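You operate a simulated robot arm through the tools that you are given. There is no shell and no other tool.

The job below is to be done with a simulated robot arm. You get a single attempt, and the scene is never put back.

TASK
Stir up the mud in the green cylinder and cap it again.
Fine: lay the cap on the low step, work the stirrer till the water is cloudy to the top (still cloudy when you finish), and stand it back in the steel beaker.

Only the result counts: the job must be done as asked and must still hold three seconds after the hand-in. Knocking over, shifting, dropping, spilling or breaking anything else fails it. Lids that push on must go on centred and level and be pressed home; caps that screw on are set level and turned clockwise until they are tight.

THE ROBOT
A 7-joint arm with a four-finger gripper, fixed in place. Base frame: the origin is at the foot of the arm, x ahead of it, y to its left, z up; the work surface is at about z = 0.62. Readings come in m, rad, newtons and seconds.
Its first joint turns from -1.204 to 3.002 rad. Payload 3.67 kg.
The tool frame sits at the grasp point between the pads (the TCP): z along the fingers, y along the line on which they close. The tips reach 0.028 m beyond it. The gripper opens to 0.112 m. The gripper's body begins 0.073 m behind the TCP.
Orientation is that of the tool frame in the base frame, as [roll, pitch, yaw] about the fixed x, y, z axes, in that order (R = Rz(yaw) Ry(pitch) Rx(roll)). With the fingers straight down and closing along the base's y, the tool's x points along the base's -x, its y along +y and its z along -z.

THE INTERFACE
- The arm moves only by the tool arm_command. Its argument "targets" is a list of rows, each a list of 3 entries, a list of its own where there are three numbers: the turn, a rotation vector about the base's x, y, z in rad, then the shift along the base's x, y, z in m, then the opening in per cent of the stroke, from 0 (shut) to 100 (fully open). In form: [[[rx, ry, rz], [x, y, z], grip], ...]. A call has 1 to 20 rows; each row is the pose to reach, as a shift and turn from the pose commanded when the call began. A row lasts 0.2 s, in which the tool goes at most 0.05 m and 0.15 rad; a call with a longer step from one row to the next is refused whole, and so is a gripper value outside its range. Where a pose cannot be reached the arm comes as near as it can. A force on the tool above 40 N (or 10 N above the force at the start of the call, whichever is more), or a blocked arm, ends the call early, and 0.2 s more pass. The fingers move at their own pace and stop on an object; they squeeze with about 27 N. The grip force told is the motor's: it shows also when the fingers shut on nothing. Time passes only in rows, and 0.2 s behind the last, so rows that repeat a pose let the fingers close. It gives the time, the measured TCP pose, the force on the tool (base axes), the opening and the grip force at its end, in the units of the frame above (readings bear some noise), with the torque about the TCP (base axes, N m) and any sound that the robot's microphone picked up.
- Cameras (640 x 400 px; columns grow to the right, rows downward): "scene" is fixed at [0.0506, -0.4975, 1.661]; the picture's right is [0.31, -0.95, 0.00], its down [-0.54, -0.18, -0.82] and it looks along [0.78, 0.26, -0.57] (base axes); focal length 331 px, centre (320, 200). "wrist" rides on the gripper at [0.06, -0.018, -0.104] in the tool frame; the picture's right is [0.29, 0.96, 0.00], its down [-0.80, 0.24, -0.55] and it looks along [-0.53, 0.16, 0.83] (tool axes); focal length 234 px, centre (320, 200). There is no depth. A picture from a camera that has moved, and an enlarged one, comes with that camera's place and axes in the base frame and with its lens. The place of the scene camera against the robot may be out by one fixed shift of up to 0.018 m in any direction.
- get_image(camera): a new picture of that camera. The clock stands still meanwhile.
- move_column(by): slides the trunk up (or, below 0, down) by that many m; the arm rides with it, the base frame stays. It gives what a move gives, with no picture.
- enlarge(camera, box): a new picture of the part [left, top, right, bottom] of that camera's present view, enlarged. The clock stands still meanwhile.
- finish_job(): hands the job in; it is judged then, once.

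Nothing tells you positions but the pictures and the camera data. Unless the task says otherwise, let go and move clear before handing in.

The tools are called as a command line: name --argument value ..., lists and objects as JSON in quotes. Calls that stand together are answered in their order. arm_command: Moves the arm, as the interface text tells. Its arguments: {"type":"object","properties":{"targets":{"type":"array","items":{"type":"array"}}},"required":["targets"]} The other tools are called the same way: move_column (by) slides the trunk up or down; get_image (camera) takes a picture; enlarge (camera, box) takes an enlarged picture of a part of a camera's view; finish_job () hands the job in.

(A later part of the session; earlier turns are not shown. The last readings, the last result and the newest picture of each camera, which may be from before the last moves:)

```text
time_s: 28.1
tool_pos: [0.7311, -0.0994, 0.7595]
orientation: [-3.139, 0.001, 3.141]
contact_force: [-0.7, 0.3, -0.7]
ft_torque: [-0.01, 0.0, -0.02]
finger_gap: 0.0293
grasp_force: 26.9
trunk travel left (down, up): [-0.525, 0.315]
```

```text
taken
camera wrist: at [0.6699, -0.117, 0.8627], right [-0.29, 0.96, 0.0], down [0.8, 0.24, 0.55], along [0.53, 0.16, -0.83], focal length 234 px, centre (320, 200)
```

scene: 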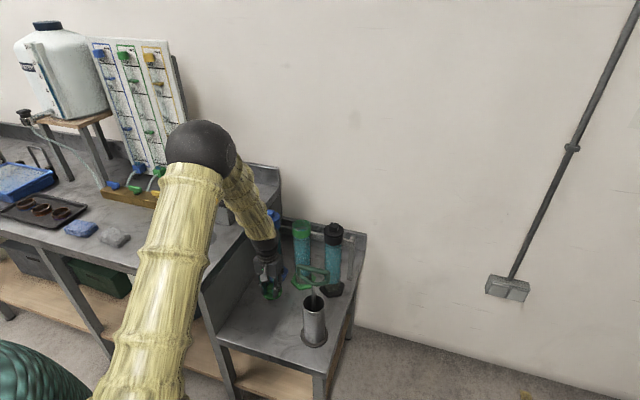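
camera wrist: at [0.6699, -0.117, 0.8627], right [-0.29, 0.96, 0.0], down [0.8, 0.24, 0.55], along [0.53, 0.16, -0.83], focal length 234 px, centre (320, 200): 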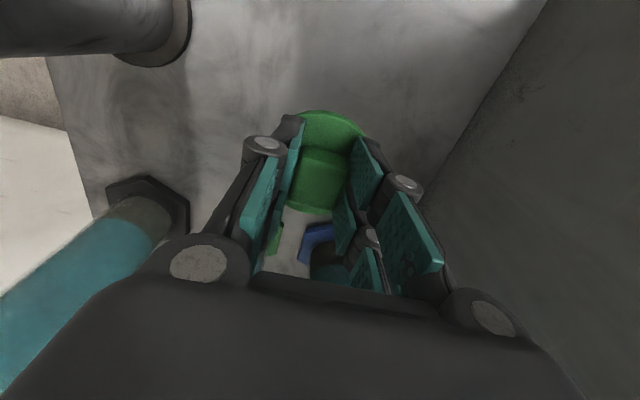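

arm_command --targets '[[[0, 0, 0], [0, 0, -0.015], 0], [[0, 0, 0], [0, 0, -0.03], 0], [[0, 0, 0], [0, 0, -0.045], 0], [[0, 0, 0], [0, 0, -0.06], 0], [[0, 0, 0], [0, 0, -0.065], 0], [[0, 0, 0], [0, 0, -0.07], 0], [[0, 0, 0], [0, 0, -0.07], 0]]'

enlarge --camera "scene" --box '[220, 210, 330, 320]'

```text
time_s: 29.8
tool_pos: [0.7304, -0.1005, 0.6901]
orientation: [3.14, 0.001, 3.141]
contact_force: [0.6, 0.6, -0.3]
ft_torque: [-0.01, -0.03, 0.01]
finger_gap: 0.0292
grasp_force: 26.7
trunk travel left (down, up): [-0.525, 0.315]
```

```text
3.64 times, centred on (275, 265) of scene
camera zoom: at [0.0506, -0.4975, 1.661], right [0.31, -0.95, 0.0], down [-0.54, -0.18, -0.82], along [0.78, 0.26, -0.57], focal length 1204 px, centre (484, -36)
```

zoom: 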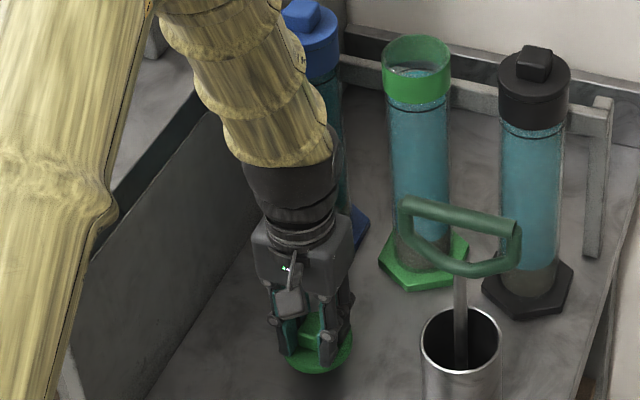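

arm_command --targets '[[[0, 0, 0], [0, 0, -0.003], 0], [[0, 0, 0], [0, 0, -0.006], 0], [[0, 0, 0], [0, 0, -0.009], 0], [[0, 0, 0], [0, 0, -0.011], 0]]'

arm_command --targets '[[[0, 0, 0], [0, 0, -0.002], 0], [[0, 0, 0], [0, 0, -0.004], 0], [[0, 0, 0], [0, 0, -0.004], 0]]'

arm_command --targets '[[[0, 0, 0], [0, 0, -0.002], 0], [[0, 0, 0], [0, 0, -0.003], 0], [[0, 0, 0], [0, 0, -0.003], 0]]'

```text
time_s: 30.8
tool_pos: [0.7306, -0.1005, 0.6772]
orientation: [3.14, -0.001, 3.139]
contact_force: [-0.1, 0.0, -0.7]
ft_torque: [-0.01, -0.01, 0.01]
finger_gap: 0.0292
grasp_force: 27.3
trunk travel left (down, up): [-0.525, 0.315]
```

```text
time_s: 31.6
tool_pos: [0.7318, -0.1001, 0.6743]
orientation: [-3.14, -0.001, 3.138]
contact_force: [-0.4, -0.1, -0.4]
ft_torque: [-0.01, 0.03, 0.02]
finger_gap: 0.0291
grasp_force: 26.7
trunk travel left (down, up): [-0.525, 0.315]
```

```text
time_s: 32.4
tool_pos: [0.7309, -0.0999, 0.6718]
orientation: [3.142, -0.002, 3.139]
contact_force: [-0.2, -0.8, -0.6]
ft_torque: [0.01, 0.02, -0.02]
finger_gap: 0.0292
grasp_force: 27.0
trunk travel left (down, up): [-0.525, 0.315]
```

enlarge --camera "scene" --box '[245, 255, 305, 315]'

arm_command --targets '[[[0, 0, 0], [0, 0, -0.002], 0], [[0, 0, 0], [0, 0, -0.004], 0], [[0, 0, 0], [0, 0, -0.004], 0]]'

arm_command --targets '[[[0, 0, 0], [0, 0, -0.002], 0], [[0, 0, 0], [0, 0, -0.004], 0], [[0, 0, 0], [0, 0, -0.004], 0]]'

```text
6.67 times, centred on (275, 285) of scene
camera zoom: at [0.0506, -0.4975, 1.661], right [0.31, -0.95, 0.0], down [-0.54, -0.18, -0.82], along [0.78, 0.26, -0.57], focal length 2208 px, centre (620, -367)
```

zoom: 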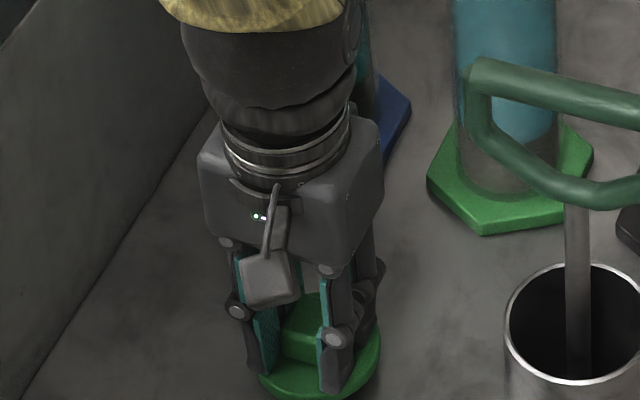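

```text
time_s: 33.1
tool_pos: [0.7306, -0.1003, 0.668]
orientation: [-3.141, 0.002, 3.139]
contact_force: [1.1, 1.0, 6.9]
ft_torque: [0.08, -0.02, -0.01]
finger_gap: 0.0292
grasp_force: 27.3
trunk travel left (down, up): [-0.525, 0.315]
```

```text
time_s: 34.0
tool_pos: [0.7305, -0.0998, 0.6674]
orientation: [3.141, 0.005, 3.139]
contact_force: [-8.8, -1.0, 23.1]
ft_torque: [-0.02, 0.55, 0.03]
finger_gap: 0.0294
grasp_force: 26.8
trunk travel left (down, up): [-0.525, 0.315]
stopped in row 3: the force on the tool passed its limit at 41 N (the readings are from after the stop); the commanded pose is now the measured one
```

The cap is on the surface (contact at TCP z≈0.668). I'll ease the pressure off and open the fingers.

arm_command --targets '[[[0, 0, 0], [0, 0, 0.0005], 0], [[0, 0, 0], [0, 0, 0.001], 0], [[0, 0, 0], [0, 0, 0.001], 0]]'

arm_command --targets '[[[0, 0, 0], [0, 0, 0.0], 10], [[0, 0, 0], [0, 0, 0.0005], 30], [[0, 0, 0], [0, 0, 0.001], 45], [[0, 0, 0], [0, 0, 0.001], 45]]'

get_image --camera "wrist"

```text
time_s: 34.8
tool_pos: [0.7298, -0.1003, 0.6675]
orientation: [3.141, 0.007, 3.141]
contact_force: [-5.1, -1.3, 20.8]
ft_torque: [-0.04, 0.36, -0.03]
finger_gap: 0.0291
grasp_force: 27.2
trunk travel left (down, up): [-0.525, 0.315]
```

```text
time_s: 35.8
tool_pos: [0.7302, -0.0996, 0.6672]
orientation: [3.141, 0.003, 3.139]
contact_force: [0.4, 0.3, 1.0]
ft_torque: [-0.01, 0.0, -0.03]
finger_gap: 0.0499
grasp_force: 0.0
trunk travel left (down, up): [-0.525, 0.315]
```

```text
taken
camera wrist: at [0.6703, -0.1178, 0.7708], right [-0.29, 0.96, 0.0], down [0.8, 0.24, 0.56], along [0.53, 0.16, -0.83], focal length 234 px, centre (320, 200)
```

wrist: 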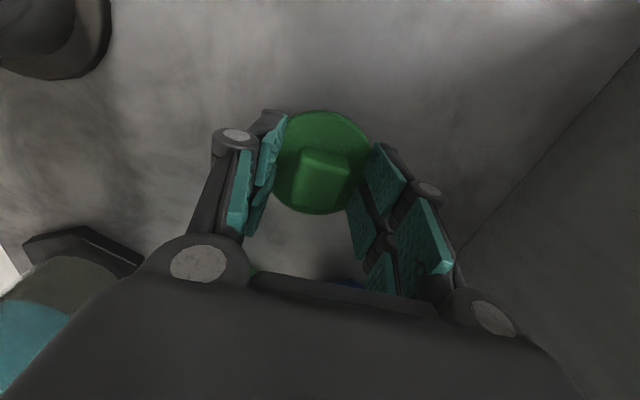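

The cap rests flat on the low step. I'll open wider, raise straight up, then take a look at the stirrer.

arm_command --targets '[[[0, 0, 0], [0, 0, 0.01], 50], [[0, 0, 0], [0, 0, 0.03], 50], [[0, 0, 0], [0, 0, 0.06], 50], [[0, 0, 0], [0, 0, 0.1], 50], [[0, 0, 0], [0, 0, 0.14], 50], [[0, 0, 0], [0, 0, 0.18], 50], [[0, 0, 0], [0, 0, 0.22], 50], [[0, 0, 0], [0, 0, 0.26], 50], [[0, 0, 0], [0, 0, 0.3], 50], [[0, 0, 0], [0, 0, 0.34], 50], [[0, 0, 0], [0, 0, 0.38], 50], [[0, 0, 0], [0, 0, 0.42], 50], [[0, 0, 0], [0, 0, 0.45], 50], [[0, 0, 0], [0, 0, 0.45], 50]]'

get_image --camera "wrist"

enlarge --camera "scene" --box '[230, 200, 370, 360]'

```text
time_s: 38.8
tool_pos: [0.7296, -0.0994, 1.118]
orientation: [3.14, 0.003, 3.141]
contact_force: [-0.3, 0.6, -0.3]
ft_torque: [-0.03, 0.0, 0.0]
finger_gap: 0.056
grasp_force: 0.1
trunk travel left (down, up): [-0.525, 0.315]
```

```text
taken
camera wrist: at [0.6696, -0.1179, 1.2206], right [-0.29, 0.96, 0.0], down [0.8, 0.24, 0.56], along [0.53, 0.16, -0.83], focal length 234 px, centre (320, 200)
```

wrist: 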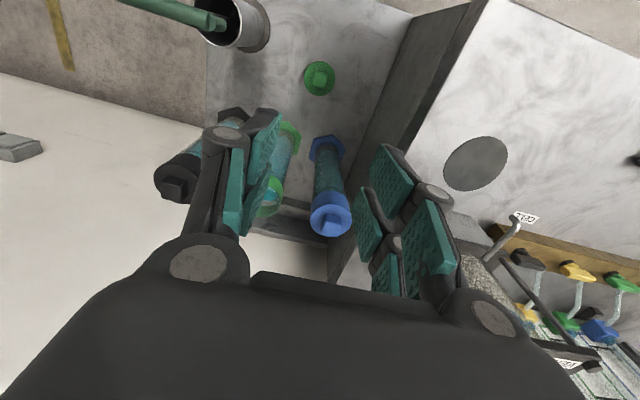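

```text
2.50 times, centred on (300, 280) of scene
camera zoom: at [0.0506, -0.4975, 1.661], right [0.31, -0.95, 0.0], down [-0.54, -0.18, -0.82], along [0.78, 0.26, -0.57], focal length 828 px, centre (370, 0)
```

zoom: 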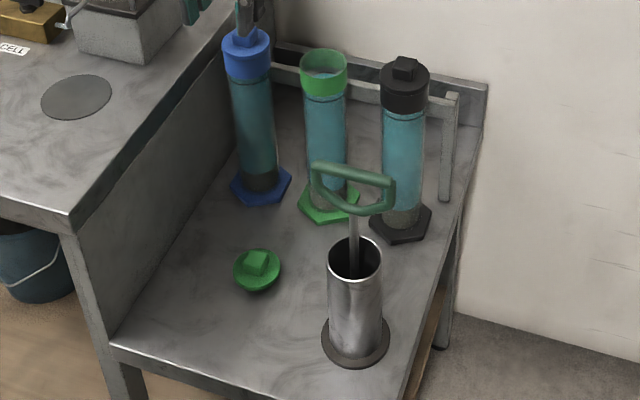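

The cap is on the step as asked and the cylinder is open. Now I'll turn the gripper 90° (to close across the stirrer's bar, which runs along y) while moving above the stirrer, well clear of it.

arm_command --targets '[[[0, 0, 0.143], [-0.004, -0.014, 0.01], 60], [[0, 0, 0.286], [-0.008, -0.028, 0.01], 60], [[0, 0, 0.428], [-0.012, -0.042, 0.01], 60], [[0, 0, 0.571], [-0.016, -0.056, 0.01], 60], [[0, 0, 0.714], [-0.02, -0.07, 0.01], 60], [[0, 0, 0.857], [-0.024, -0.084, 0.01], 60], [[0, 0, 1.0], [-0.029, -0.098, 0.01], 60], [[0, 0, 1.142], [-0.034, -0.112, 0.01], 60], [[0, 0, 1.285], [-0.039, -0.126, 0.01], 60], [[0, 0, 1.428], [-0.044, -0.14, 0.01], 60], [[0, 0, 1.571], [-0.048, -0.168, 0.01], 60], [[0, 0, 1.571], [-0.048, -0.168, 0.01], 60]]'

get_image --camera "wrist"

get_image --camera "scene"

```text
time_s: 41.4
tool_pos: [0.6842, -0.2675, 1.1281]
orientation: [-3.141, 0.002, -1.572]
contact_force: [0.3, 0.4, 0.6]
ft_torque: [-0.01, -0.02, 0.0]
finger_gap: 0.0674
grasp_force: 0.0
trunk travel left (down, up): [-0.525, 0.315]
```

```text
taken
camera wrist: at [0.7013, -0.3271, 1.231], right [-0.96, -0.29, 0.0], down [-0.24, 0.8, 0.56], along [-0.16, 0.53, -0.83], focal length 234 px, centre (320, 200)
```

wrist: 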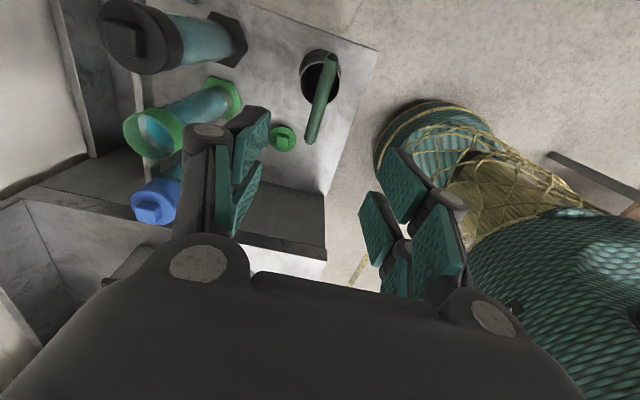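

```text
taken
```

scene: 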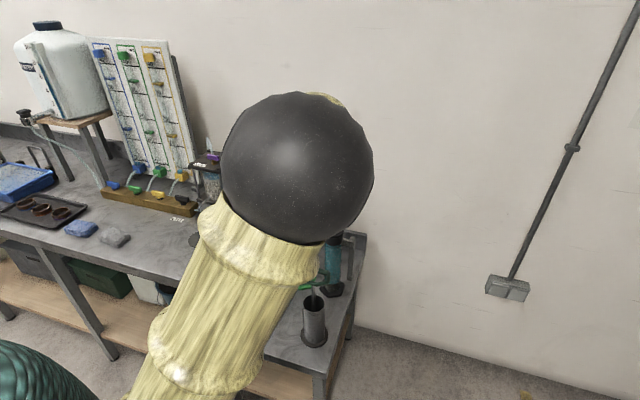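

enlarge --camera "wrist" --box '[260, 40, 380, 160]'

enlarge --camera "wrist" --box '[110, 60, 270, 180]'

```text
3.33 times, centred on (320, 100) of wrist
camera zoom: at [0.7013, -0.3271, 1.231], right [-0.96, -0.29, 0.0], down [-0.24, 0.8, 0.56], along [-0.16, 0.53, -0.83], focal length 781 px, centre (320, 533)
```

zoom: 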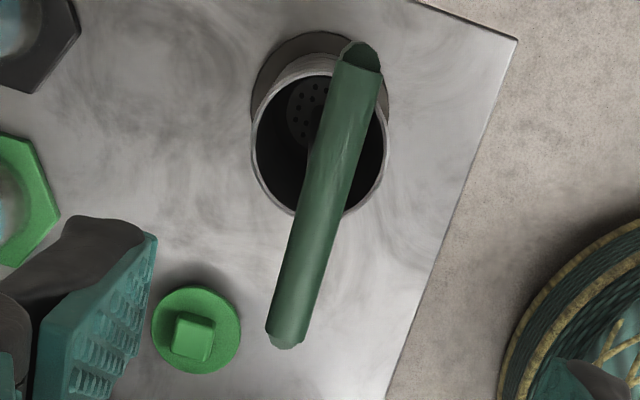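

```text
3.33 times, centred on (190, 120) of wrist
camera zoom: at [0.7013, -0.3271, 1.231], right [-0.96, -0.29, 0.0], down [-0.24, 0.8, 0.56], along [-0.16, 0.53, -0.83], focal length 781 px, centre (753, 467)
```

zoom: 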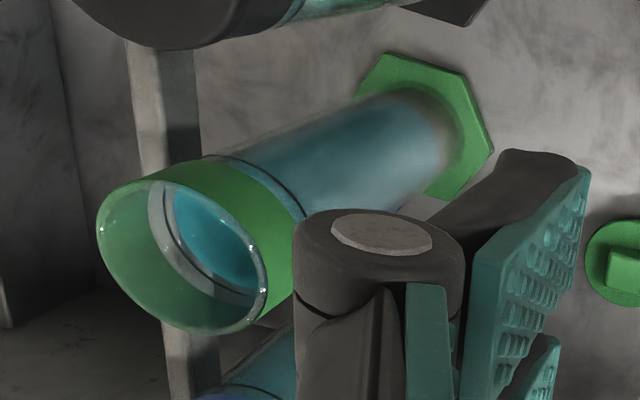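

The stirrer stands upright in the beaker: its bar centre is about (0.685, -0.2725, 0.933), running along y, with a perforated disc of about 42 mm at the bottom. I'll go lower to refine this before gripping.

arm_command --targets '[[[0, 0, 0], [0.0, -0.002, -0.03], 60], [[0, 0, 0], [0.0, -0.005, -0.06], 60], [[0, 0, 0], [0.001, -0.005, -0.09], 60], [[0, 0, 0], [0.001, -0.005, -0.115], 60], [[0, 0, 0], [0.001, -0.005, -0.125], 60], [[0, 0, 0], [0.001, -0.005, -0.125], 60]]'

get_image --camera "wrist"

enlarge --camera "scene" --box '[260, 220, 360, 320]'

```text
time_s: 42.8
tool_pos: [0.6838, -0.2717, 1.0021]
orientation: [-3.141, 0.004, -1.573]
contact_force: [1.0, -0.4, -0.5]
ft_torque: [-0.02, 0.01, -0.02]
finger_gap: 0.0671
grasp_force: 0.1
trunk travel left (down, up): [-0.525, 0.315]
```

```text
taken
camera wrist: at [0.7011, -0.3328, 1.106], right [-0.96, -0.29, 0.0], down [-0.24, 0.8, 0.56], along [-0.16, 0.53, -0.83], focal length 234 px, centre (320, 200)
```

wrist: 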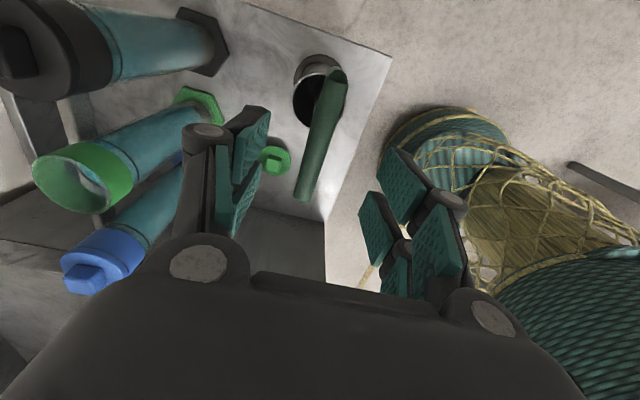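

```text
4.00 times, centred on (310, 270) of scene
camera zoom: at [0.0506, -0.4975, 1.661], right [0.31, -0.95, 0.0], down [-0.54, -0.18, -0.82], along [0.78, 0.26, -0.57], focal length 1325 px, centre (360, -80)
```

zoom: 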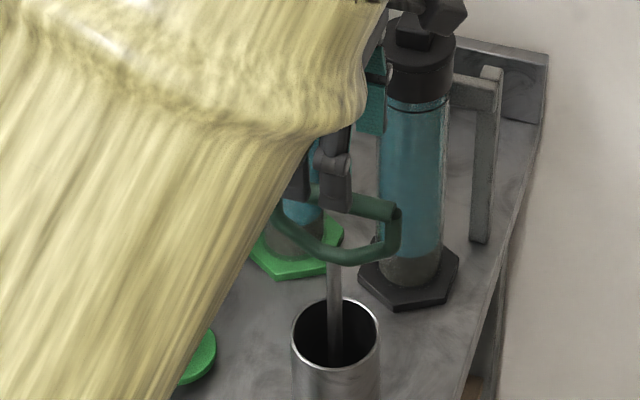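

enlarge --camera "wrist" --box '[260, 50, 400, 210]'

```text
2.50 times, centred on (330, 130) of wrist
camera zoom: at [0.7011, -0.3328, 1.106], right [-0.96, -0.29, 0.0], down [-0.24, 0.8, 0.56], along [-0.16, 0.53, -0.83], focal length 585 px, centre (295, 375)
```

zoom: 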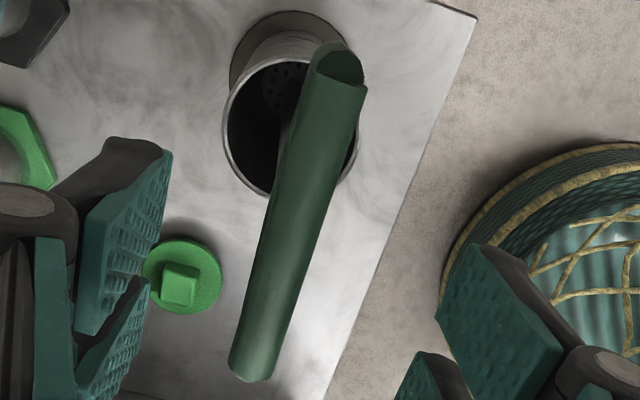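

The bar's centre is confirmed at x≈0.685, y≈-0.272, z≈0.935–0.94. I'll descend with the fingers either side of the bar.

arm_command --targets '[[[0, 0, 0], [0.001, -0.001, -0.02], 60], [[0, 0, 0], [0.001, -0.001, -0.04], 60], [[0, 0, 0], [0.001, -0.001, -0.055], 55], [[0, 0, 0], [0.001, -0.001, -0.066], 50], [[0, 0, 0], [0.001, -0.001, -0.066], 50]]'

get_image --camera "wrist"

enlarge --camera "scene" --box '[260, 220, 360, 320]'

```text
time_s: 44.0
tool_pos: [0.6846, -0.2742, 0.936]
orientation: [-3.14, 0.005, -1.572]
contact_force: [0.1, 0.1, -0.2]
ft_torque: [0.01, -0.01, -0.02]
finger_gap: 0.0563
grasp_force: 0.0
trunk travel left (down, up): [-0.525, 0.315]
```

```text
taken
camera wrist: at [0.7025, -0.3347, 1.0397], right [-0.96, -0.29, 0.0], down [-0.24, 0.8, 0.56], along [-0.16, 0.53, -0.83], focal length 234 px, centre (320, 200)
```

wrist: 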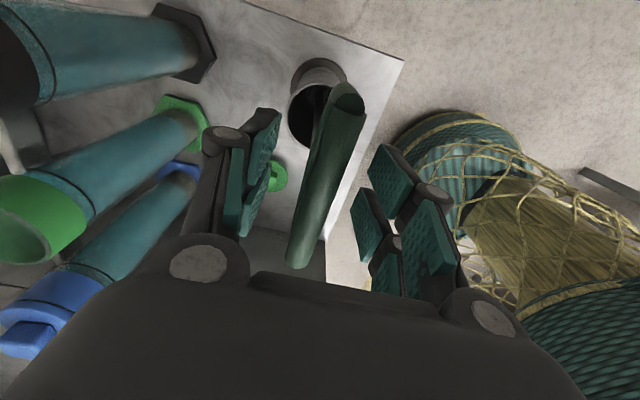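

```text
4.00 times, centred on (310, 270) of scene
camera zoom: at [0.0506, -0.4975, 1.661], right [0.31, -0.95, 0.0], down [-0.54, -0.18, -0.82], along [0.78, 0.26, -0.57], focal length 1325 px, centre (360, -80)
```

zoom: 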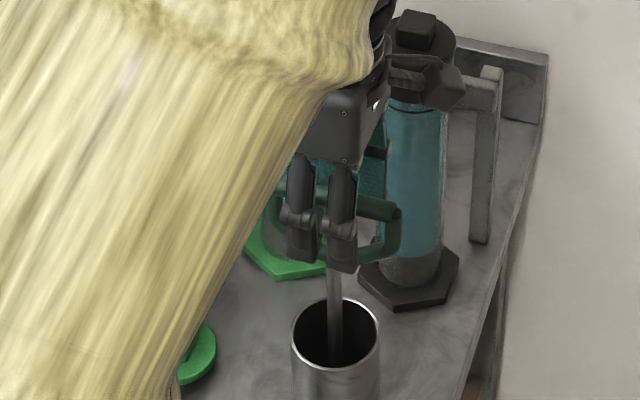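

The fingers straddle the bar at the right height. Closing on it now.

arm_command --targets '[[[0, 0, 0], [0, 0, 0], 30], [[0, 0, 0], [0, 0, 0], 15], [[0, 0, 0], [0, 0, 0], 0], [[0, 0, 0], [0, 0, 0], 0], [[0, 0, 0], [0, 0, 0], 0]]'

get_image --camera "wrist"

```text
time_s: 45.2
tool_pos: [0.6853, -0.2736, 0.9366]
orientation: [-3.14, 0.007, -1.57]
contact_force: [-0.3, 0.3, -0.1]
ft_torque: [0.01, 0.0, -0.03]
finger_gap: 0.0144
grasp_force: 27.1
trunk travel left (down, up): [-0.525, 0.315]
```

```text
taken
camera wrist: at [0.7025, -0.3348, 1.0396], right [-0.96, -0.29, 0.0], down [-0.24, 0.8, 0.56], along [-0.16, 0.53, -0.83], focal length 234 px, centre (320, 200)
```

wrist: 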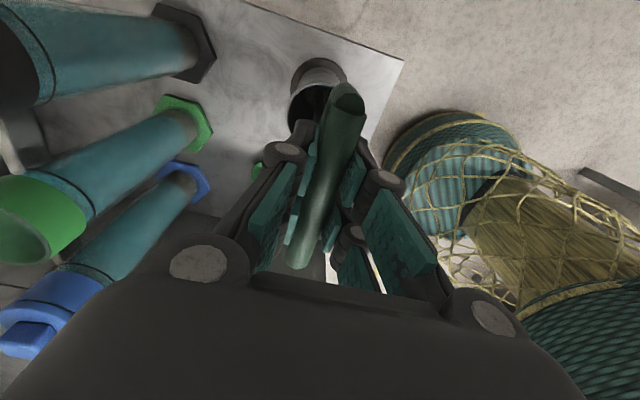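

The handle is gripped at a 14 mm gap; resting in the beaker the TCP is at (0.685, -0.2735, 0.9365), which I'll reuse for the return. I'll lift slowly and check the hold.

arm_command --targets '[[[0, 0, 0], [0, 0, 0.005], 0], [[0, 0, 0], [0, 0, 0.01], 0], [[0, 0, 0], [0, 0, 0.02], 0], [[0, 0, 0], [0, 0, 0.03], 0], [[0, 0, 0], [0, 0, 0.03], 0]]'

get_image --camera "wrist"

enlarge --camera "scene" --box '[260, 220, 360, 350]'

```text
time_s: 46.4
tool_pos: [0.686, -0.2736, 0.9663]
orientation: [3.141, 0.005, -1.573]
contact_force: [-1.1, -0.7, -1.1]
ft_torque: [-0.01, -0.01, -0.01]
finger_gap: 0.0141
grasp_force: 27.7
trunk travel left (down, up): [-0.525, 0.315]
```

```text
taken
camera wrist: at [0.7029, -0.3345, 1.0699], right [-0.96, -0.29, 0.0], down [-0.24, 0.79, 0.56], along [-0.16, 0.53, -0.83], focal length 234 px, centre (320, 200)
```

wrist: 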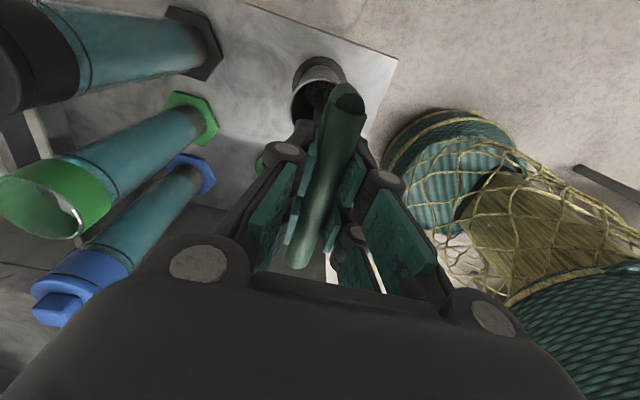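

```text
3.08 times, centred on (310, 285) of scene
camera zoom: at [0.0506, -0.4975, 1.661], right [0.31, -0.95, 0.0], down [-0.54, -0.18, -0.82], along [0.78, 0.26, -0.57], focal length 1019 px, centre (351, -62)
```

zoom: 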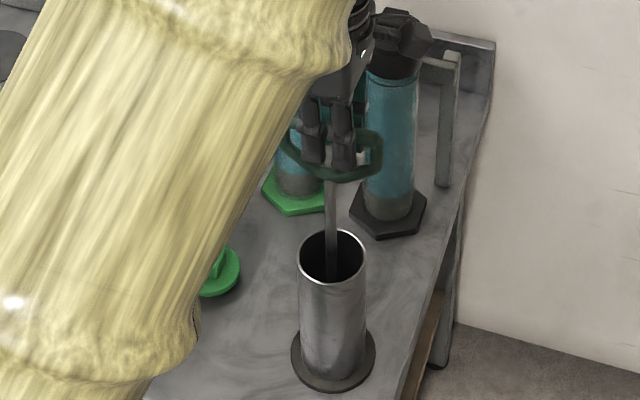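

The stirrer hangs well in the grip. I'll raise it straight up with the trunk so the disc clears the beaker and the cylinder's collar.

move_column --by 0.29

get_image --camera "scene"

get_image --camera "wrist"

```text
time_s: 49.3
tool_pos: [0.6867, -0.2738, 1.257]
orientation: [3.141, 0.007, -1.572]
contact_force: [0.4, 0.3, -1.2]
ft_torque: [0.0, 0.02, -0.01]
finger_gap: 0.0143
grasp_force: 26.6
trunk travel left (down, up): [-0.815, 0.025]
```

```text
taken
```

scene: 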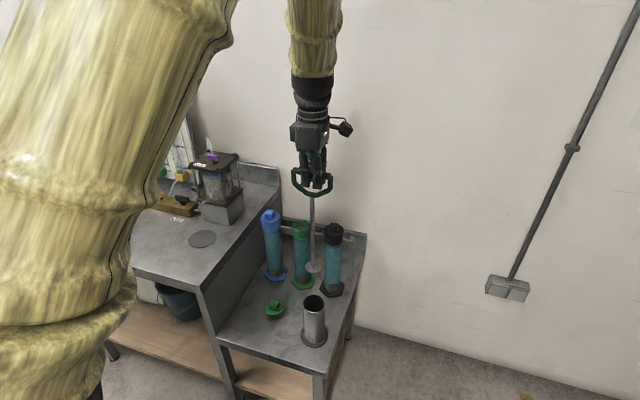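

```text
taken
camera wrist: at [0.703, -0.3346, 1.3599], right [-0.96, -0.29, 0.0], down [-0.24, 0.79, 0.56], along [-0.16, 0.53, -0.83], focal length 234 px, centre (320, 200)
```

wrist: 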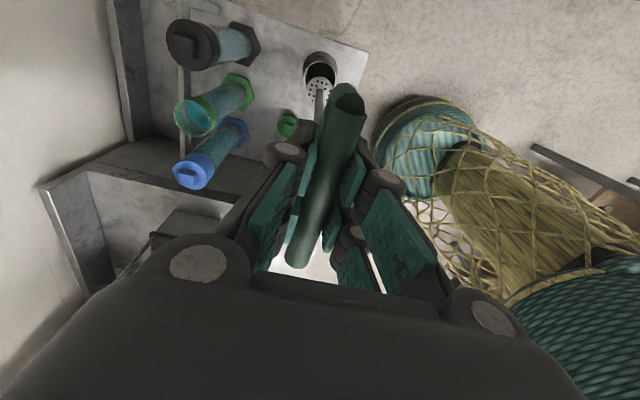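

enlarge --camera "scene" --box '[260, 130, 370, 290]'

enlarge --camera "wrist" --box '[270, 40, 370, 140]'

enlarge --camera "wrist" --box '[160, 60, 270, 150]'

```text
2.50 times, centred on (315, 210) of scene
camera zoom: at [0.0506, -0.4975, 1.661], right [0.31, -0.95, 0.0], down [-0.54, -0.18, -0.82], along [0.78, 0.26, -0.57], focal length 828 px, centre (332, 175)
```

zoom: 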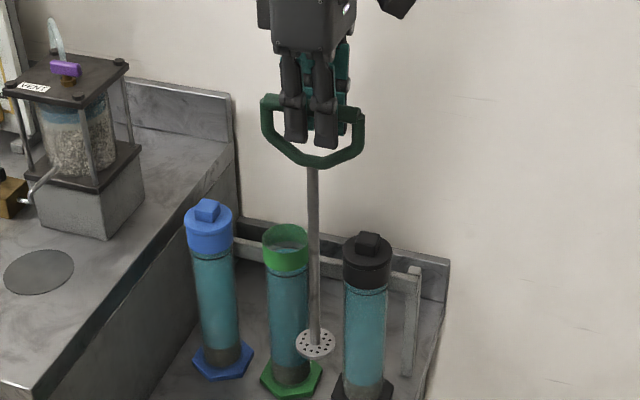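

```text
4.00 times, centred on (320, 90) of wrist
camera zoom: at [0.703, -0.3346, 1.3599], right [-0.96, -0.29, 0.0], down [-0.24, 0.79, 0.56], along [-0.16, 0.53, -0.83], focal length 937 px, centre (320, 640)
```

zoom: 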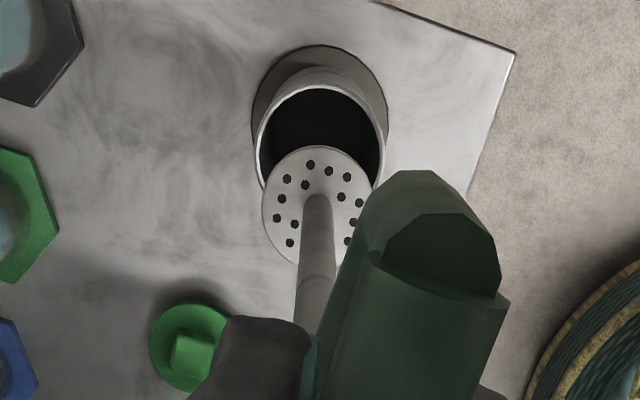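

```text
4.44 times, centred on (215, 105) of wrist
camera zoom: at [0.703, -0.3346, 1.3599], right [-0.96, -0.29, 0.0], down [-0.24, 0.79, 0.56], along [-0.16, 0.53, -0.83], focal length 1041 px, centre (787, 622)
```

zoom: 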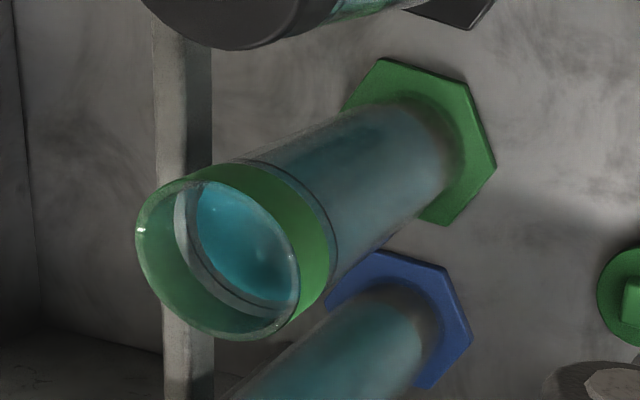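

The stirrer hangs vertical with its disc (about 45 mm across) straight below the TCP. I'll carry it over the green cylinder at (0.8965, -0.151), keeping the disc above the collar.

arm_command --targets '[[[0, 0, 0], [0.0, 0.0, 0.01], 0], [[0, 0, 0], [0.015, 0.009, 0.02], 0], [[0, 0, 0], [0.04, 0.023, 0.02], 0], [[0, 0, 0], [0.065, 0.038, 0.02], 0], [[0, 0, 0], [0.09, 0.052, 0.02], 0], [[0, 0, 0], [0.115, 0.067, 0.02], 0], [[0, 0, 0], [0.14, 0.081, 0.02], 0], [[0, 0, 0], [0.165, 0.096, 0.02], 0], [[0, 0, 0], [0.188, 0.109, 0.02], 0], [[0, 0, 0], [0.203, 0.118, 0.02], 0], [[0, 0, 0], [0.2105, 0.1224, 0.02], 0], [[0, 0, 0], [0.2105, 0.1224, 0.02], 0], [[0, 0, 0], [0.2105, 0.1224, 0.02], 0]]'

get_image --camera "wrist"

enlarge --camera "scene" --box '[260, 150, 350, 250]'

```text
time_s: 52.1
tool_pos: [0.8956, -0.1522, 1.2766]
orientation: [3.142, 0.005, -1.573]
contact_force: [0.3, 0.5, -1.5]
ft_torque: [0.0, 0.03, 0.01]
finger_gap: 0.0142
grasp_force: 27.1
trunk travel left (down, up): [-0.815, 0.025]
```

```text
taken
camera wrist: at [0.9142, -0.2124, 1.3809], right [-0.96, -0.29, 0.0], down [-0.24, 0.8, 0.56], along [-0.16, 0.53, -0.83], focal length 234 px, centre (320, 200)
```

wrist: 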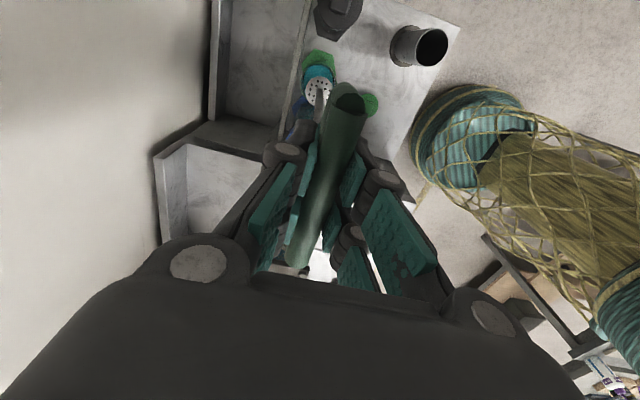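

```text
4.00 times, centred on (305, 200) of scene
camera zoom: at [0.0506, -0.4975, 1.661], right [0.31, -0.95, 0.0], down [-0.54, -0.18, -0.82], along [0.78, 0.26, -0.57], focal length 1325 px, centre (380, 200)
```

zoom: 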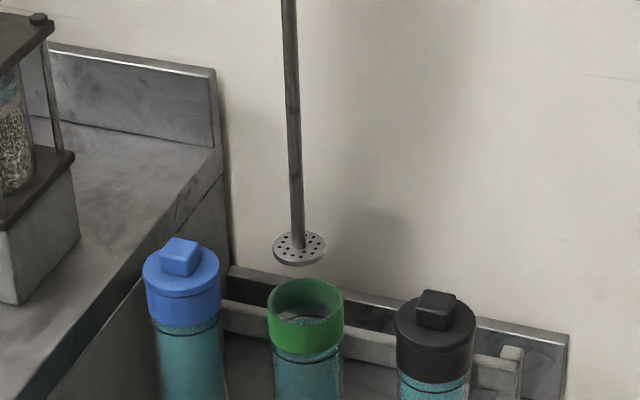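

enlarge --camera "wrist" --box '[290, 40, 360, 110]'

enlarge --camera "scene" --box '[280, 195, 330, 245]'

```text
5.71 times, centred on (325, 75) of wrist
camera zoom: at [0.9142, -0.2124, 1.3809], right [-0.96, -0.29, 0.0], down [-0.24, 0.8, 0.56], along [-0.16, 0.53, -0.83], focal length 1338 px, centre (291, 914)
```

zoom: 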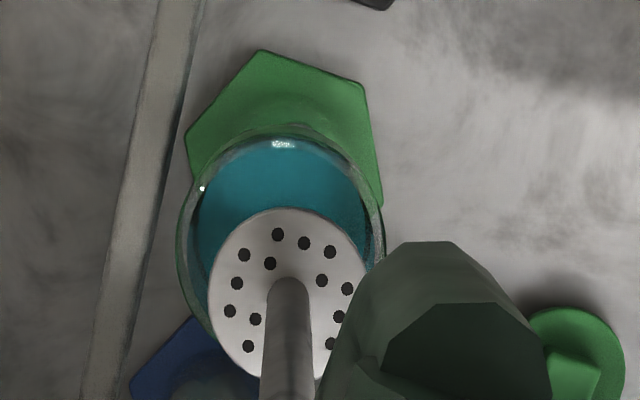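

```text
8.00 times, centred on (305, 220) of scene
camera zoom: at [0.0506, -0.4975, 1.661], right [0.31, -0.95, 0.0], down [-0.54, -0.18, -0.82], along [0.78, 0.26, -0.57], focal length 2650 px, centre (440, 40)
```

zoom: 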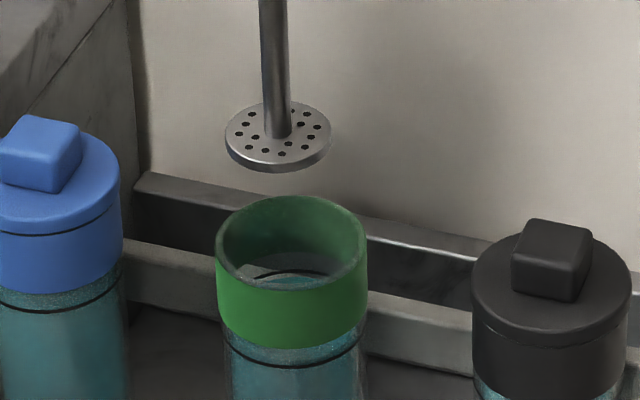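

Comparing the disc with the collar in both views, the disc seems about 3–4 mm short in x and 2–3 mm high in y. I'll correct that, lower a little, and measure again.

arm_command --targets '[[[0, 0, 0], [0.002, -0.001, -0.008], 0], [[0, 0, 0], [0.0035, -0.002, -0.018], 0], [[0, 0, 0], [0.0035, -0.002, -0.025], 0], [[0, 0, 0], [0.0035, -0.002, -0.025], 0], [[0, 0, 0], [0.0035, -0.002, -0.025], 0]]'

enlarge --camera "wrist" --box '[290, 50, 360, 120]'

enlarge --camera "scene" --box '[285, 200, 325, 240]'

```text
time_s: 53.3
tool_pos: [0.8989, -0.1533, 1.2516]
orientation: [3.141, 0.005, -1.573]
contact_force: [-0.2, 0.6, -0.7]
ft_torque: [0.0, 0.0, -0.01]
finger_gap: 0.014
grasp_force: 27.1
trunk travel left (down, up): [-0.815, 0.025]
```

```text
5.71 times, centred on (325, 85) of wrist
camera zoom: at [0.917, -0.2138, 1.3555], right [-0.96, -0.29, 0.0], down [-0.24, 0.8, 0.56], along [-0.16, 0.53, -0.83], focal length 1338 px, centre (291, 857)
```

zoom: 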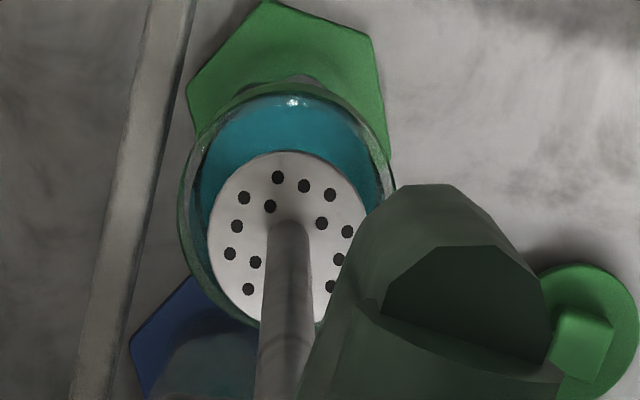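

```text
10.00 times, centred on (305, 220) of scene
camera zoom: at [0.0506, -0.4975, 1.661], right [0.31, -0.95, 0.0], down [-0.54, -0.18, -0.82], along [0.78, 0.26, -0.57], focal length 3312 px, centre (470, 0)
```

zoom: 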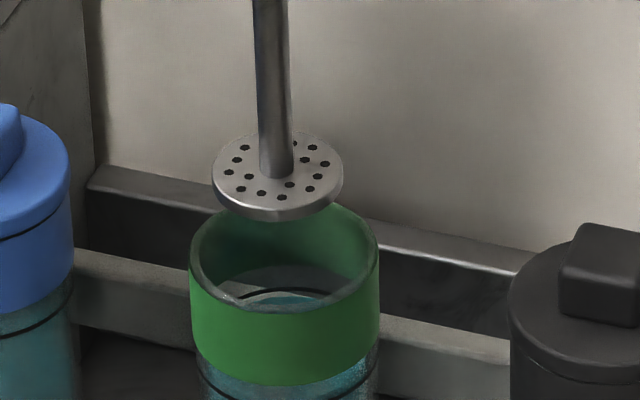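

Now the disc and the collar agree to about 1 mm. I'll nudge 1 mm more and lower the disc slowly into the collar, watching the forces.

arm_command --targets '[[[0, 0, 0], [0.0005, -0.001, -0.005], 0], [[0, 0, 0], [0.0005, -0.001, -0.012], 0], [[0, 0, 0], [0.0005, -0.001, -0.02], 0], [[0, 0, 0], [0.0005, -0.001, -0.027], 0], [[0, 0, 0], [0.0005, -0.001, -0.034], 0], [[0, 0, 0], [0.0005, -0.001, -0.034], 0]]'

enlarge --camera "wrist" --box '[290, 50, 360, 120]'

enlarge --camera "scene" --box '[285, 200, 325, 240]'

```text
time_s: 54.7
tool_pos: [0.9001, -0.154, 1.2162]
orientation: [3.142, 0.004, -1.573]
contact_force: [-0.3, 0.2, -1.1]
ft_torque: [-0.05, -0.01, 0.01]
finger_gap: 0.0141
grasp_force: 27.0
trunk travel left (down, up): [-0.815, 0.025]
```

```text
5.71 times, centred on (325, 85) of wrist
camera zoom: at [0.9173, -0.2152, 1.3205], right [-0.96, -0.29, 0.0], down [-0.24, 0.8, 0.56], along [-0.16, 0.53, -0.83], focal length 1338 px, centre (291, 857)
```

zoom: 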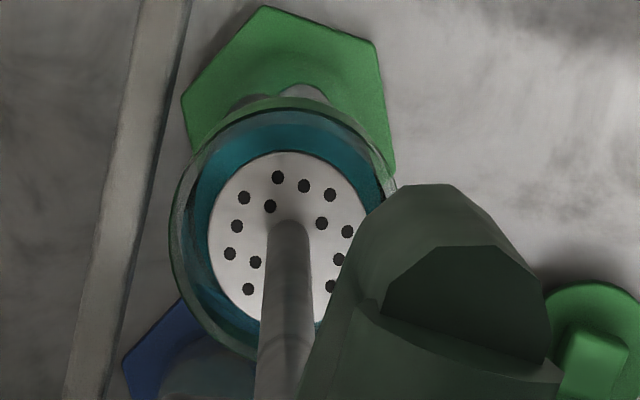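

```text
10.00 times, centred on (305, 220) of scene
camera zoom: at [0.0506, -0.4975, 1.661], right [0.31, -0.95, 0.0], down [-0.54, -0.18, -0.82], along [0.78, 0.26, -0.57], focal length 3312 px, centre (470, 0)
```

zoom: 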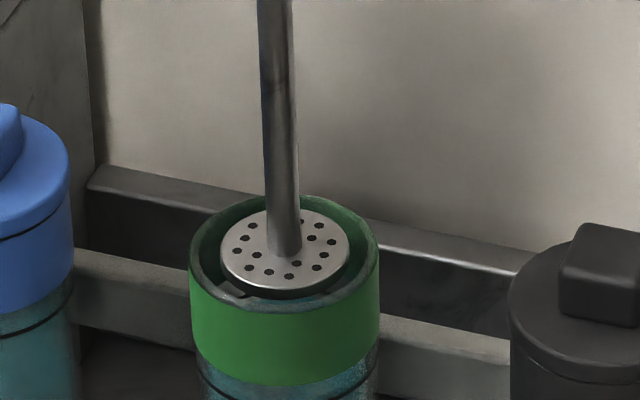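

The disc is now level with the collar rim and centred in both views. Lowering into the glass slowly.

arm_command --targets '[[[0, 0, 0], [0, 0, -0.006], 0], [[0, 0, 0], [0, 0, -0.012], 0], [[0, 0, 0], [0, 0, -0.018], 0], [[0, 0, 0], [0, 0, -0.024], 0], [[0, 0, 0], [0, 0, -0.03], 0], [[0, 0, 0], [0, 0, -0.03], 0]]'

enlarge --camera "scene" --box '[280, 200, 330, 250]'

enlarge --camera "wrist" --box '[290, 50, 360, 120]'

```text
time_s: 56.1
tool_pos: [0.8992, -0.1539, 1.1881]
orientation: [3.141, 0.005, -1.573]
contact_force: [0.7, -0.1, -2.3]
ft_torque: [0.0, -0.05, 0.04]
finger_gap: 0.0142
grasp_force: 27.1
trunk travel left (down, up): [-0.815, 0.025]
```

```text
8.00 times, centred on (305, 225) of scene
camera zoom: at [0.0506, -0.4975, 1.661], right [0.31, -0.95, 0.0], down [-0.54, -0.18, -0.82], along [0.78, 0.26, -0.57], focal length 2650 px, centre (440, 0)
```

zoom: 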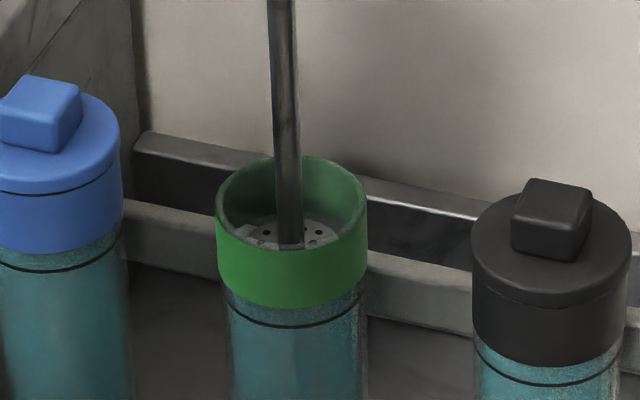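

```text
5.71 times, centred on (325, 85) of wrist
camera zoom: at [0.9169, -0.2143, 1.2907], right [-0.96, -0.29, 0.0], down [-0.24, 0.8, 0.56], along [-0.16, 0.53, -0.83], focal length 1338 px, centre (291, 857)
```

zoom: 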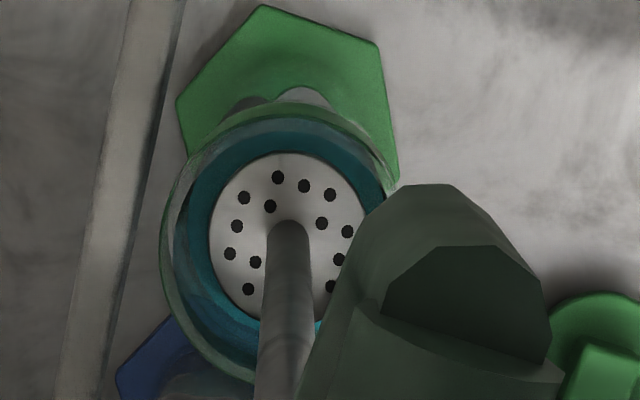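

arm_command --targets '[[[0, 0, 0], [0.0005, 0, -0.008], 0], [[0, 0, 0], [0.001, 0, -0.016], 0], [[0, 0, 0], [0.001, 0, -0.024], 0], [[0, 0, 0], [0.001, 0, -0.032], 0], [[0, 0, 0], [0.001, 0, -0.04], 0], [[0, 0, 0], [0.001, 0, -0.04], 0]]'

enlarge --camera "scene" --box '[270, 200, 340, 300]'

enlarge --camera "wrist" --box '[290, 50, 360, 120]'

```text
time_s: 57.5
tool_pos: [0.8997, -0.1537, 1.1485]
orientation: [-3.141, 0.005, -1.574]
contact_force: [-0.1, 0.2, -1.2]
ft_torque: [0.02, 0.0, 0.0]
finger_gap: 0.0143
grasp_force: 26.7
trunk travel left (down, up): [-0.815, 0.025]
```

```text
4.00 times, centred on (305, 250) of scene
camera zoom: at [0.0506, -0.4975, 1.661], right [0.31, -0.95, 0.0], down [-0.54, -0.18, -0.82], along [0.78, 0.26, -0.57], focal length 1325 px, centre (380, 0)
```

zoom: 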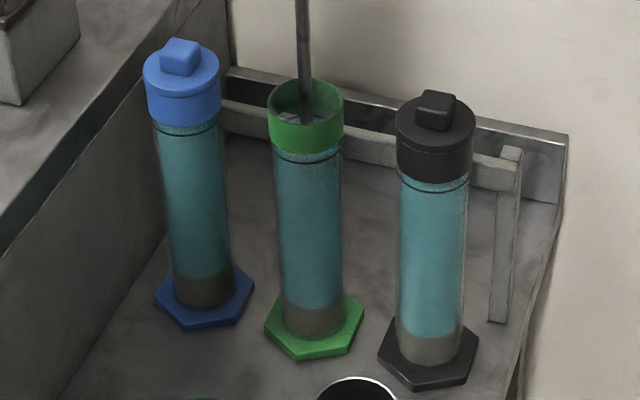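

```text
5.71 times, centred on (325, 85) of wrist
camera zoom: at [0.9187, -0.2146, 1.2515], right [-0.96, -0.29, 0.0], down [-0.24, 0.8, 0.56], along [-0.16, 0.53, -0.83], focal length 1338 px, centre (291, 857)
```

zoom: 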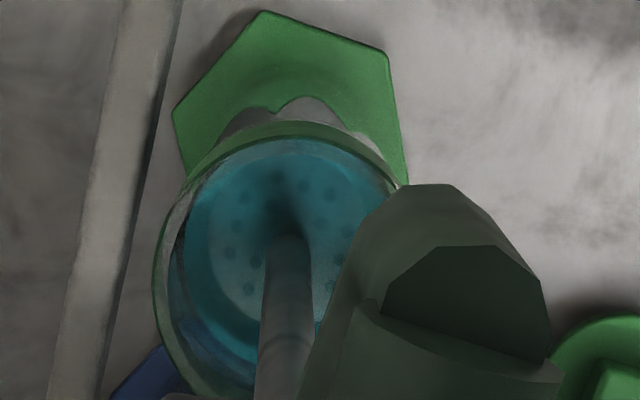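

The disc is under water and moving freely. Continuing down toward the mud, at the same careful pace.

arm_command --targets '[[[0, 0, 0], [0, 0, -0.01], 0], [[0, 0, 0], [0, 0, -0.02], 0], [[0, 0, 0], [0, 0, -0.03], 0], [[0, 0, 0], [0, 0, -0.04], 0], [[0, 0, 0], [0, 0, -0.05], 0], [[0, 0, 0], [0, 0, -0.06], 0], [[0, 0, 0], [0, 0, -0.07], 0], [[0, 0, 0], [0, 0, -0.08], 0], [[0, 0, 0], [0, 0, -0.08], 0]]'

enlarge --camera "scene" --box '[270, 160, 350, 300]'

get_image --camera "wrist"

```text
time_s: 59.5
tool_pos: [0.9018, -0.1542, 1.0682]
orientation: [-3.141, 0.004, -1.572]
contact_force: [0.1, -0.1, -2.4]
ft_torque: [-0.02, 0.02, 0.01]
finger_gap: 0.0143
grasp_force: 27.5
trunk travel left (down, up): [-0.815, 0.025]
```

```text
2.86 times, centred on (310, 230) of scene
camera zoom: at [0.0506, -0.4975, 1.661], right [0.31, -0.95, 0.0], down [-0.54, -0.18, -0.82], along [0.78, 0.26, -0.57], focal length 946 px, centre (349, 114)
```

zoom: 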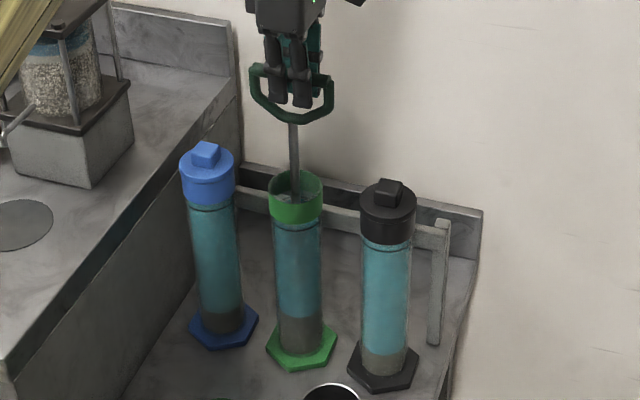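

```text
taken
camera wrist: at [0.919, -0.2144, 1.1706], right [-0.96, -0.29, 0.0], down [-0.24, 0.8, 0.56], along [-0.16, 0.53, -0.83], focal length 234 px, centre (320, 200)
```

wrist: 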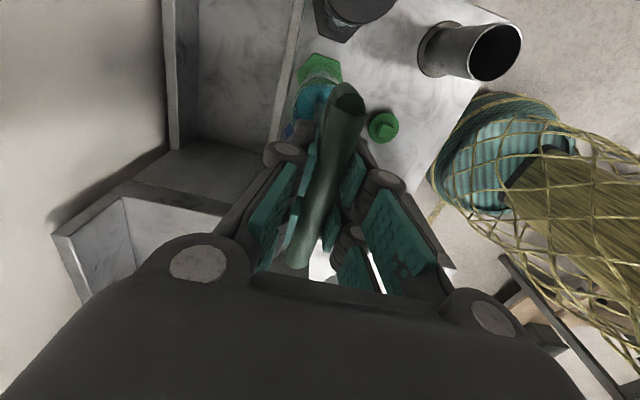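

arm_command --targets '[[[0, 0, 0], [-0.0005, 0, -0.01], 0], [[0, 0, 0], [-0.001, 0, -0.02], 0], [[0, 0, 0], [-0.001, 0, -0.03], 0], [[0, 0, 0], [-0.001, 0, -0.04], 0], [[0, 0, 0], [-0.001, 0, -0.05], 0], [[0, 0, 0], [-0.001, 0, -0.058], 0], [[0, 0, 0], [-0.001, 0, -0.058], 0]]'

enlarge --camera "scene" --box '[270, 160, 350, 300]'

```text
time_s: 61.1
tool_pos: [0.8998, -0.1541, 1.0088]
orientation: [-3.14, 0.005, -1.572]
contact_force: [0.0, -0.1, -1.5]
ft_torque: [-0.01, 0.04, 0.02]
finger_gap: 0.0144
grasp_force: 27.8
trunk travel left (down, up): [-0.815, 0.025]
```

```text
2.86 times, centred on (310, 230) of scene
camera zoom: at [0.0506, -0.4975, 1.661], right [0.31, -0.95, 0.0], down [-0.54, -0.18, -0.82], along [0.78, 0.26, -0.57], focal length 946 px, centre (349, 114)
```

zoom: 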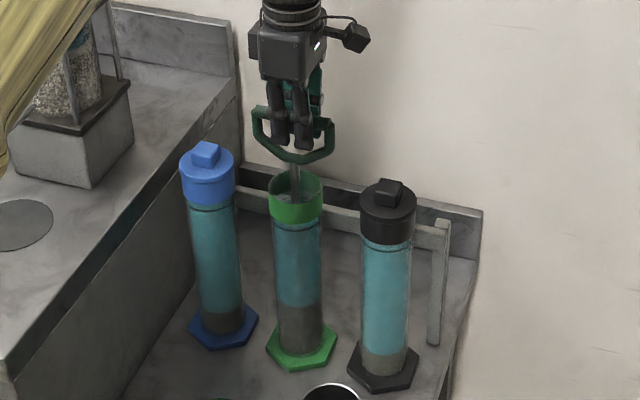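

The mud is already starting to rise. I'll go down a bit further to find the lower limit, then work the stirrer up and down under water.

arm_command --targets '[[[0, 0, 0], [0, 0, -0.007], 0], [[0, 0, 0], [0, 0, -0.014], 0], [[0, 0, 0], [0, 0, -0.02], 0], [[0, 0, 0], [0, 0, -0.02], 0]]'

enlarge --camera "scene" --box '[270, 180, 340, 300]'

```text
time_s: 62.1
tool_pos: [0.8997, -0.1545, 0.9899]
orientation: [-3.14, 0.005, -1.572]
contact_force: [-0.9, 0.1, -0.7]
ft_torque: [-0.01, -0.02, 0.03]
finger_gap: 0.014
grasp_force: 27.1
trunk travel left (down, up): [-0.815, 0.025]
```

```text
3.33 times, centred on (305, 240) of scene
camera zoom: at [0.0506, -0.4975, 1.661], right [0.31, -0.95, 0.0], down [-0.54, -0.18, -0.82], along [0.78, 0.26, -0.57], focal length 1104 px, centre (370, 67)
```

zoom: 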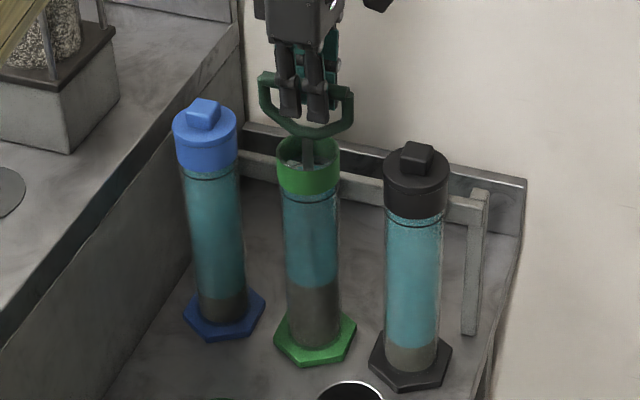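

The cloud already reaches about 40% of the height. I'll now work the stirrer up and down with the disc staying well below the surface.

arm_command --targets '[[[0, 0, 0], [0, 0, 0.015], 0], [[0, 0, 0], [0, 0, 0.04], 0], [[0, 0, 0], [0, 0, 0.065], 0], [[0, 0, 0], [0, 0, 0.09], 0], [[0, 0, 0], [0, 0, 0.1], 0], [[0, 0, 0], [0, 0, 0.085], 0], [[0, 0, 0], [0, 0, 0.06], 0], [[0, 0, 0], [0, 0, 0.035], 0], [[0, 0, 0], [0, 0, 0.01], 0], [[0, 0, 0], [0, 0, 0.0], 0], [[0, 0, 0], [0, 0, 0.015], 0], [[0, 0, 0], [0, 0, 0.04], 0], [[0, 0, 0], [0, 0, 0.065], 0], [[0, 0, 0], [0, 0, 0.09], 0], [[0, 0, 0], [0, 0, 0.1], 0], [[0, 0, 0], [0, 0, 0.085], 0], [[0, 0, 0], [0, 0, 0.06], 0], [[0, 0, 0], [0, 0, 0.035], 0], [[0, 0, 0], [0, 0, 0.01], 0], [[0, 0, 0], [0, 0, 0.0], 0]]'

enlarge --camera "scene" --box '[270, 180, 340, 300]'

```text
time_s: 66.3
tool_pos: [0.8997, -0.1549, 0.989]
orientation: [-3.14, 0.004, -1.574]
contact_force: [-0.3, -0.8, -1.2]
ft_torque: [-0.02, 0.03, -0.03]
finger_gap: 0.0143
grasp_force: 27.2
trunk travel left (down, up): [-0.815, 0.025]
```

```text
3.33 times, centred on (305, 240) of scene
camera zoom: at [0.0506, -0.4975, 1.661], right [0.31, -0.95, 0.0], down [-0.54, -0.18, -0.82], along [0.78, 0.26, -0.57], focal length 1104 px, centre (370, 67)
```

zoom: 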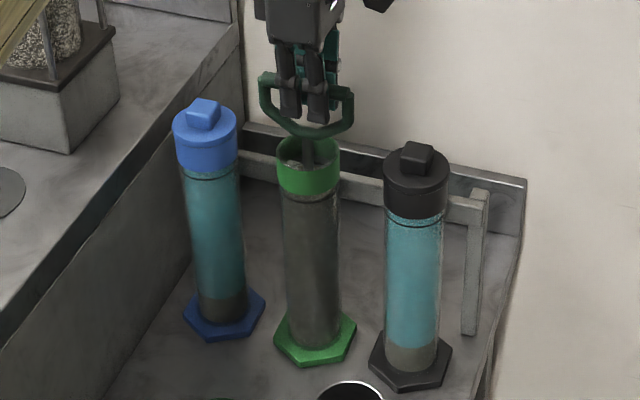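

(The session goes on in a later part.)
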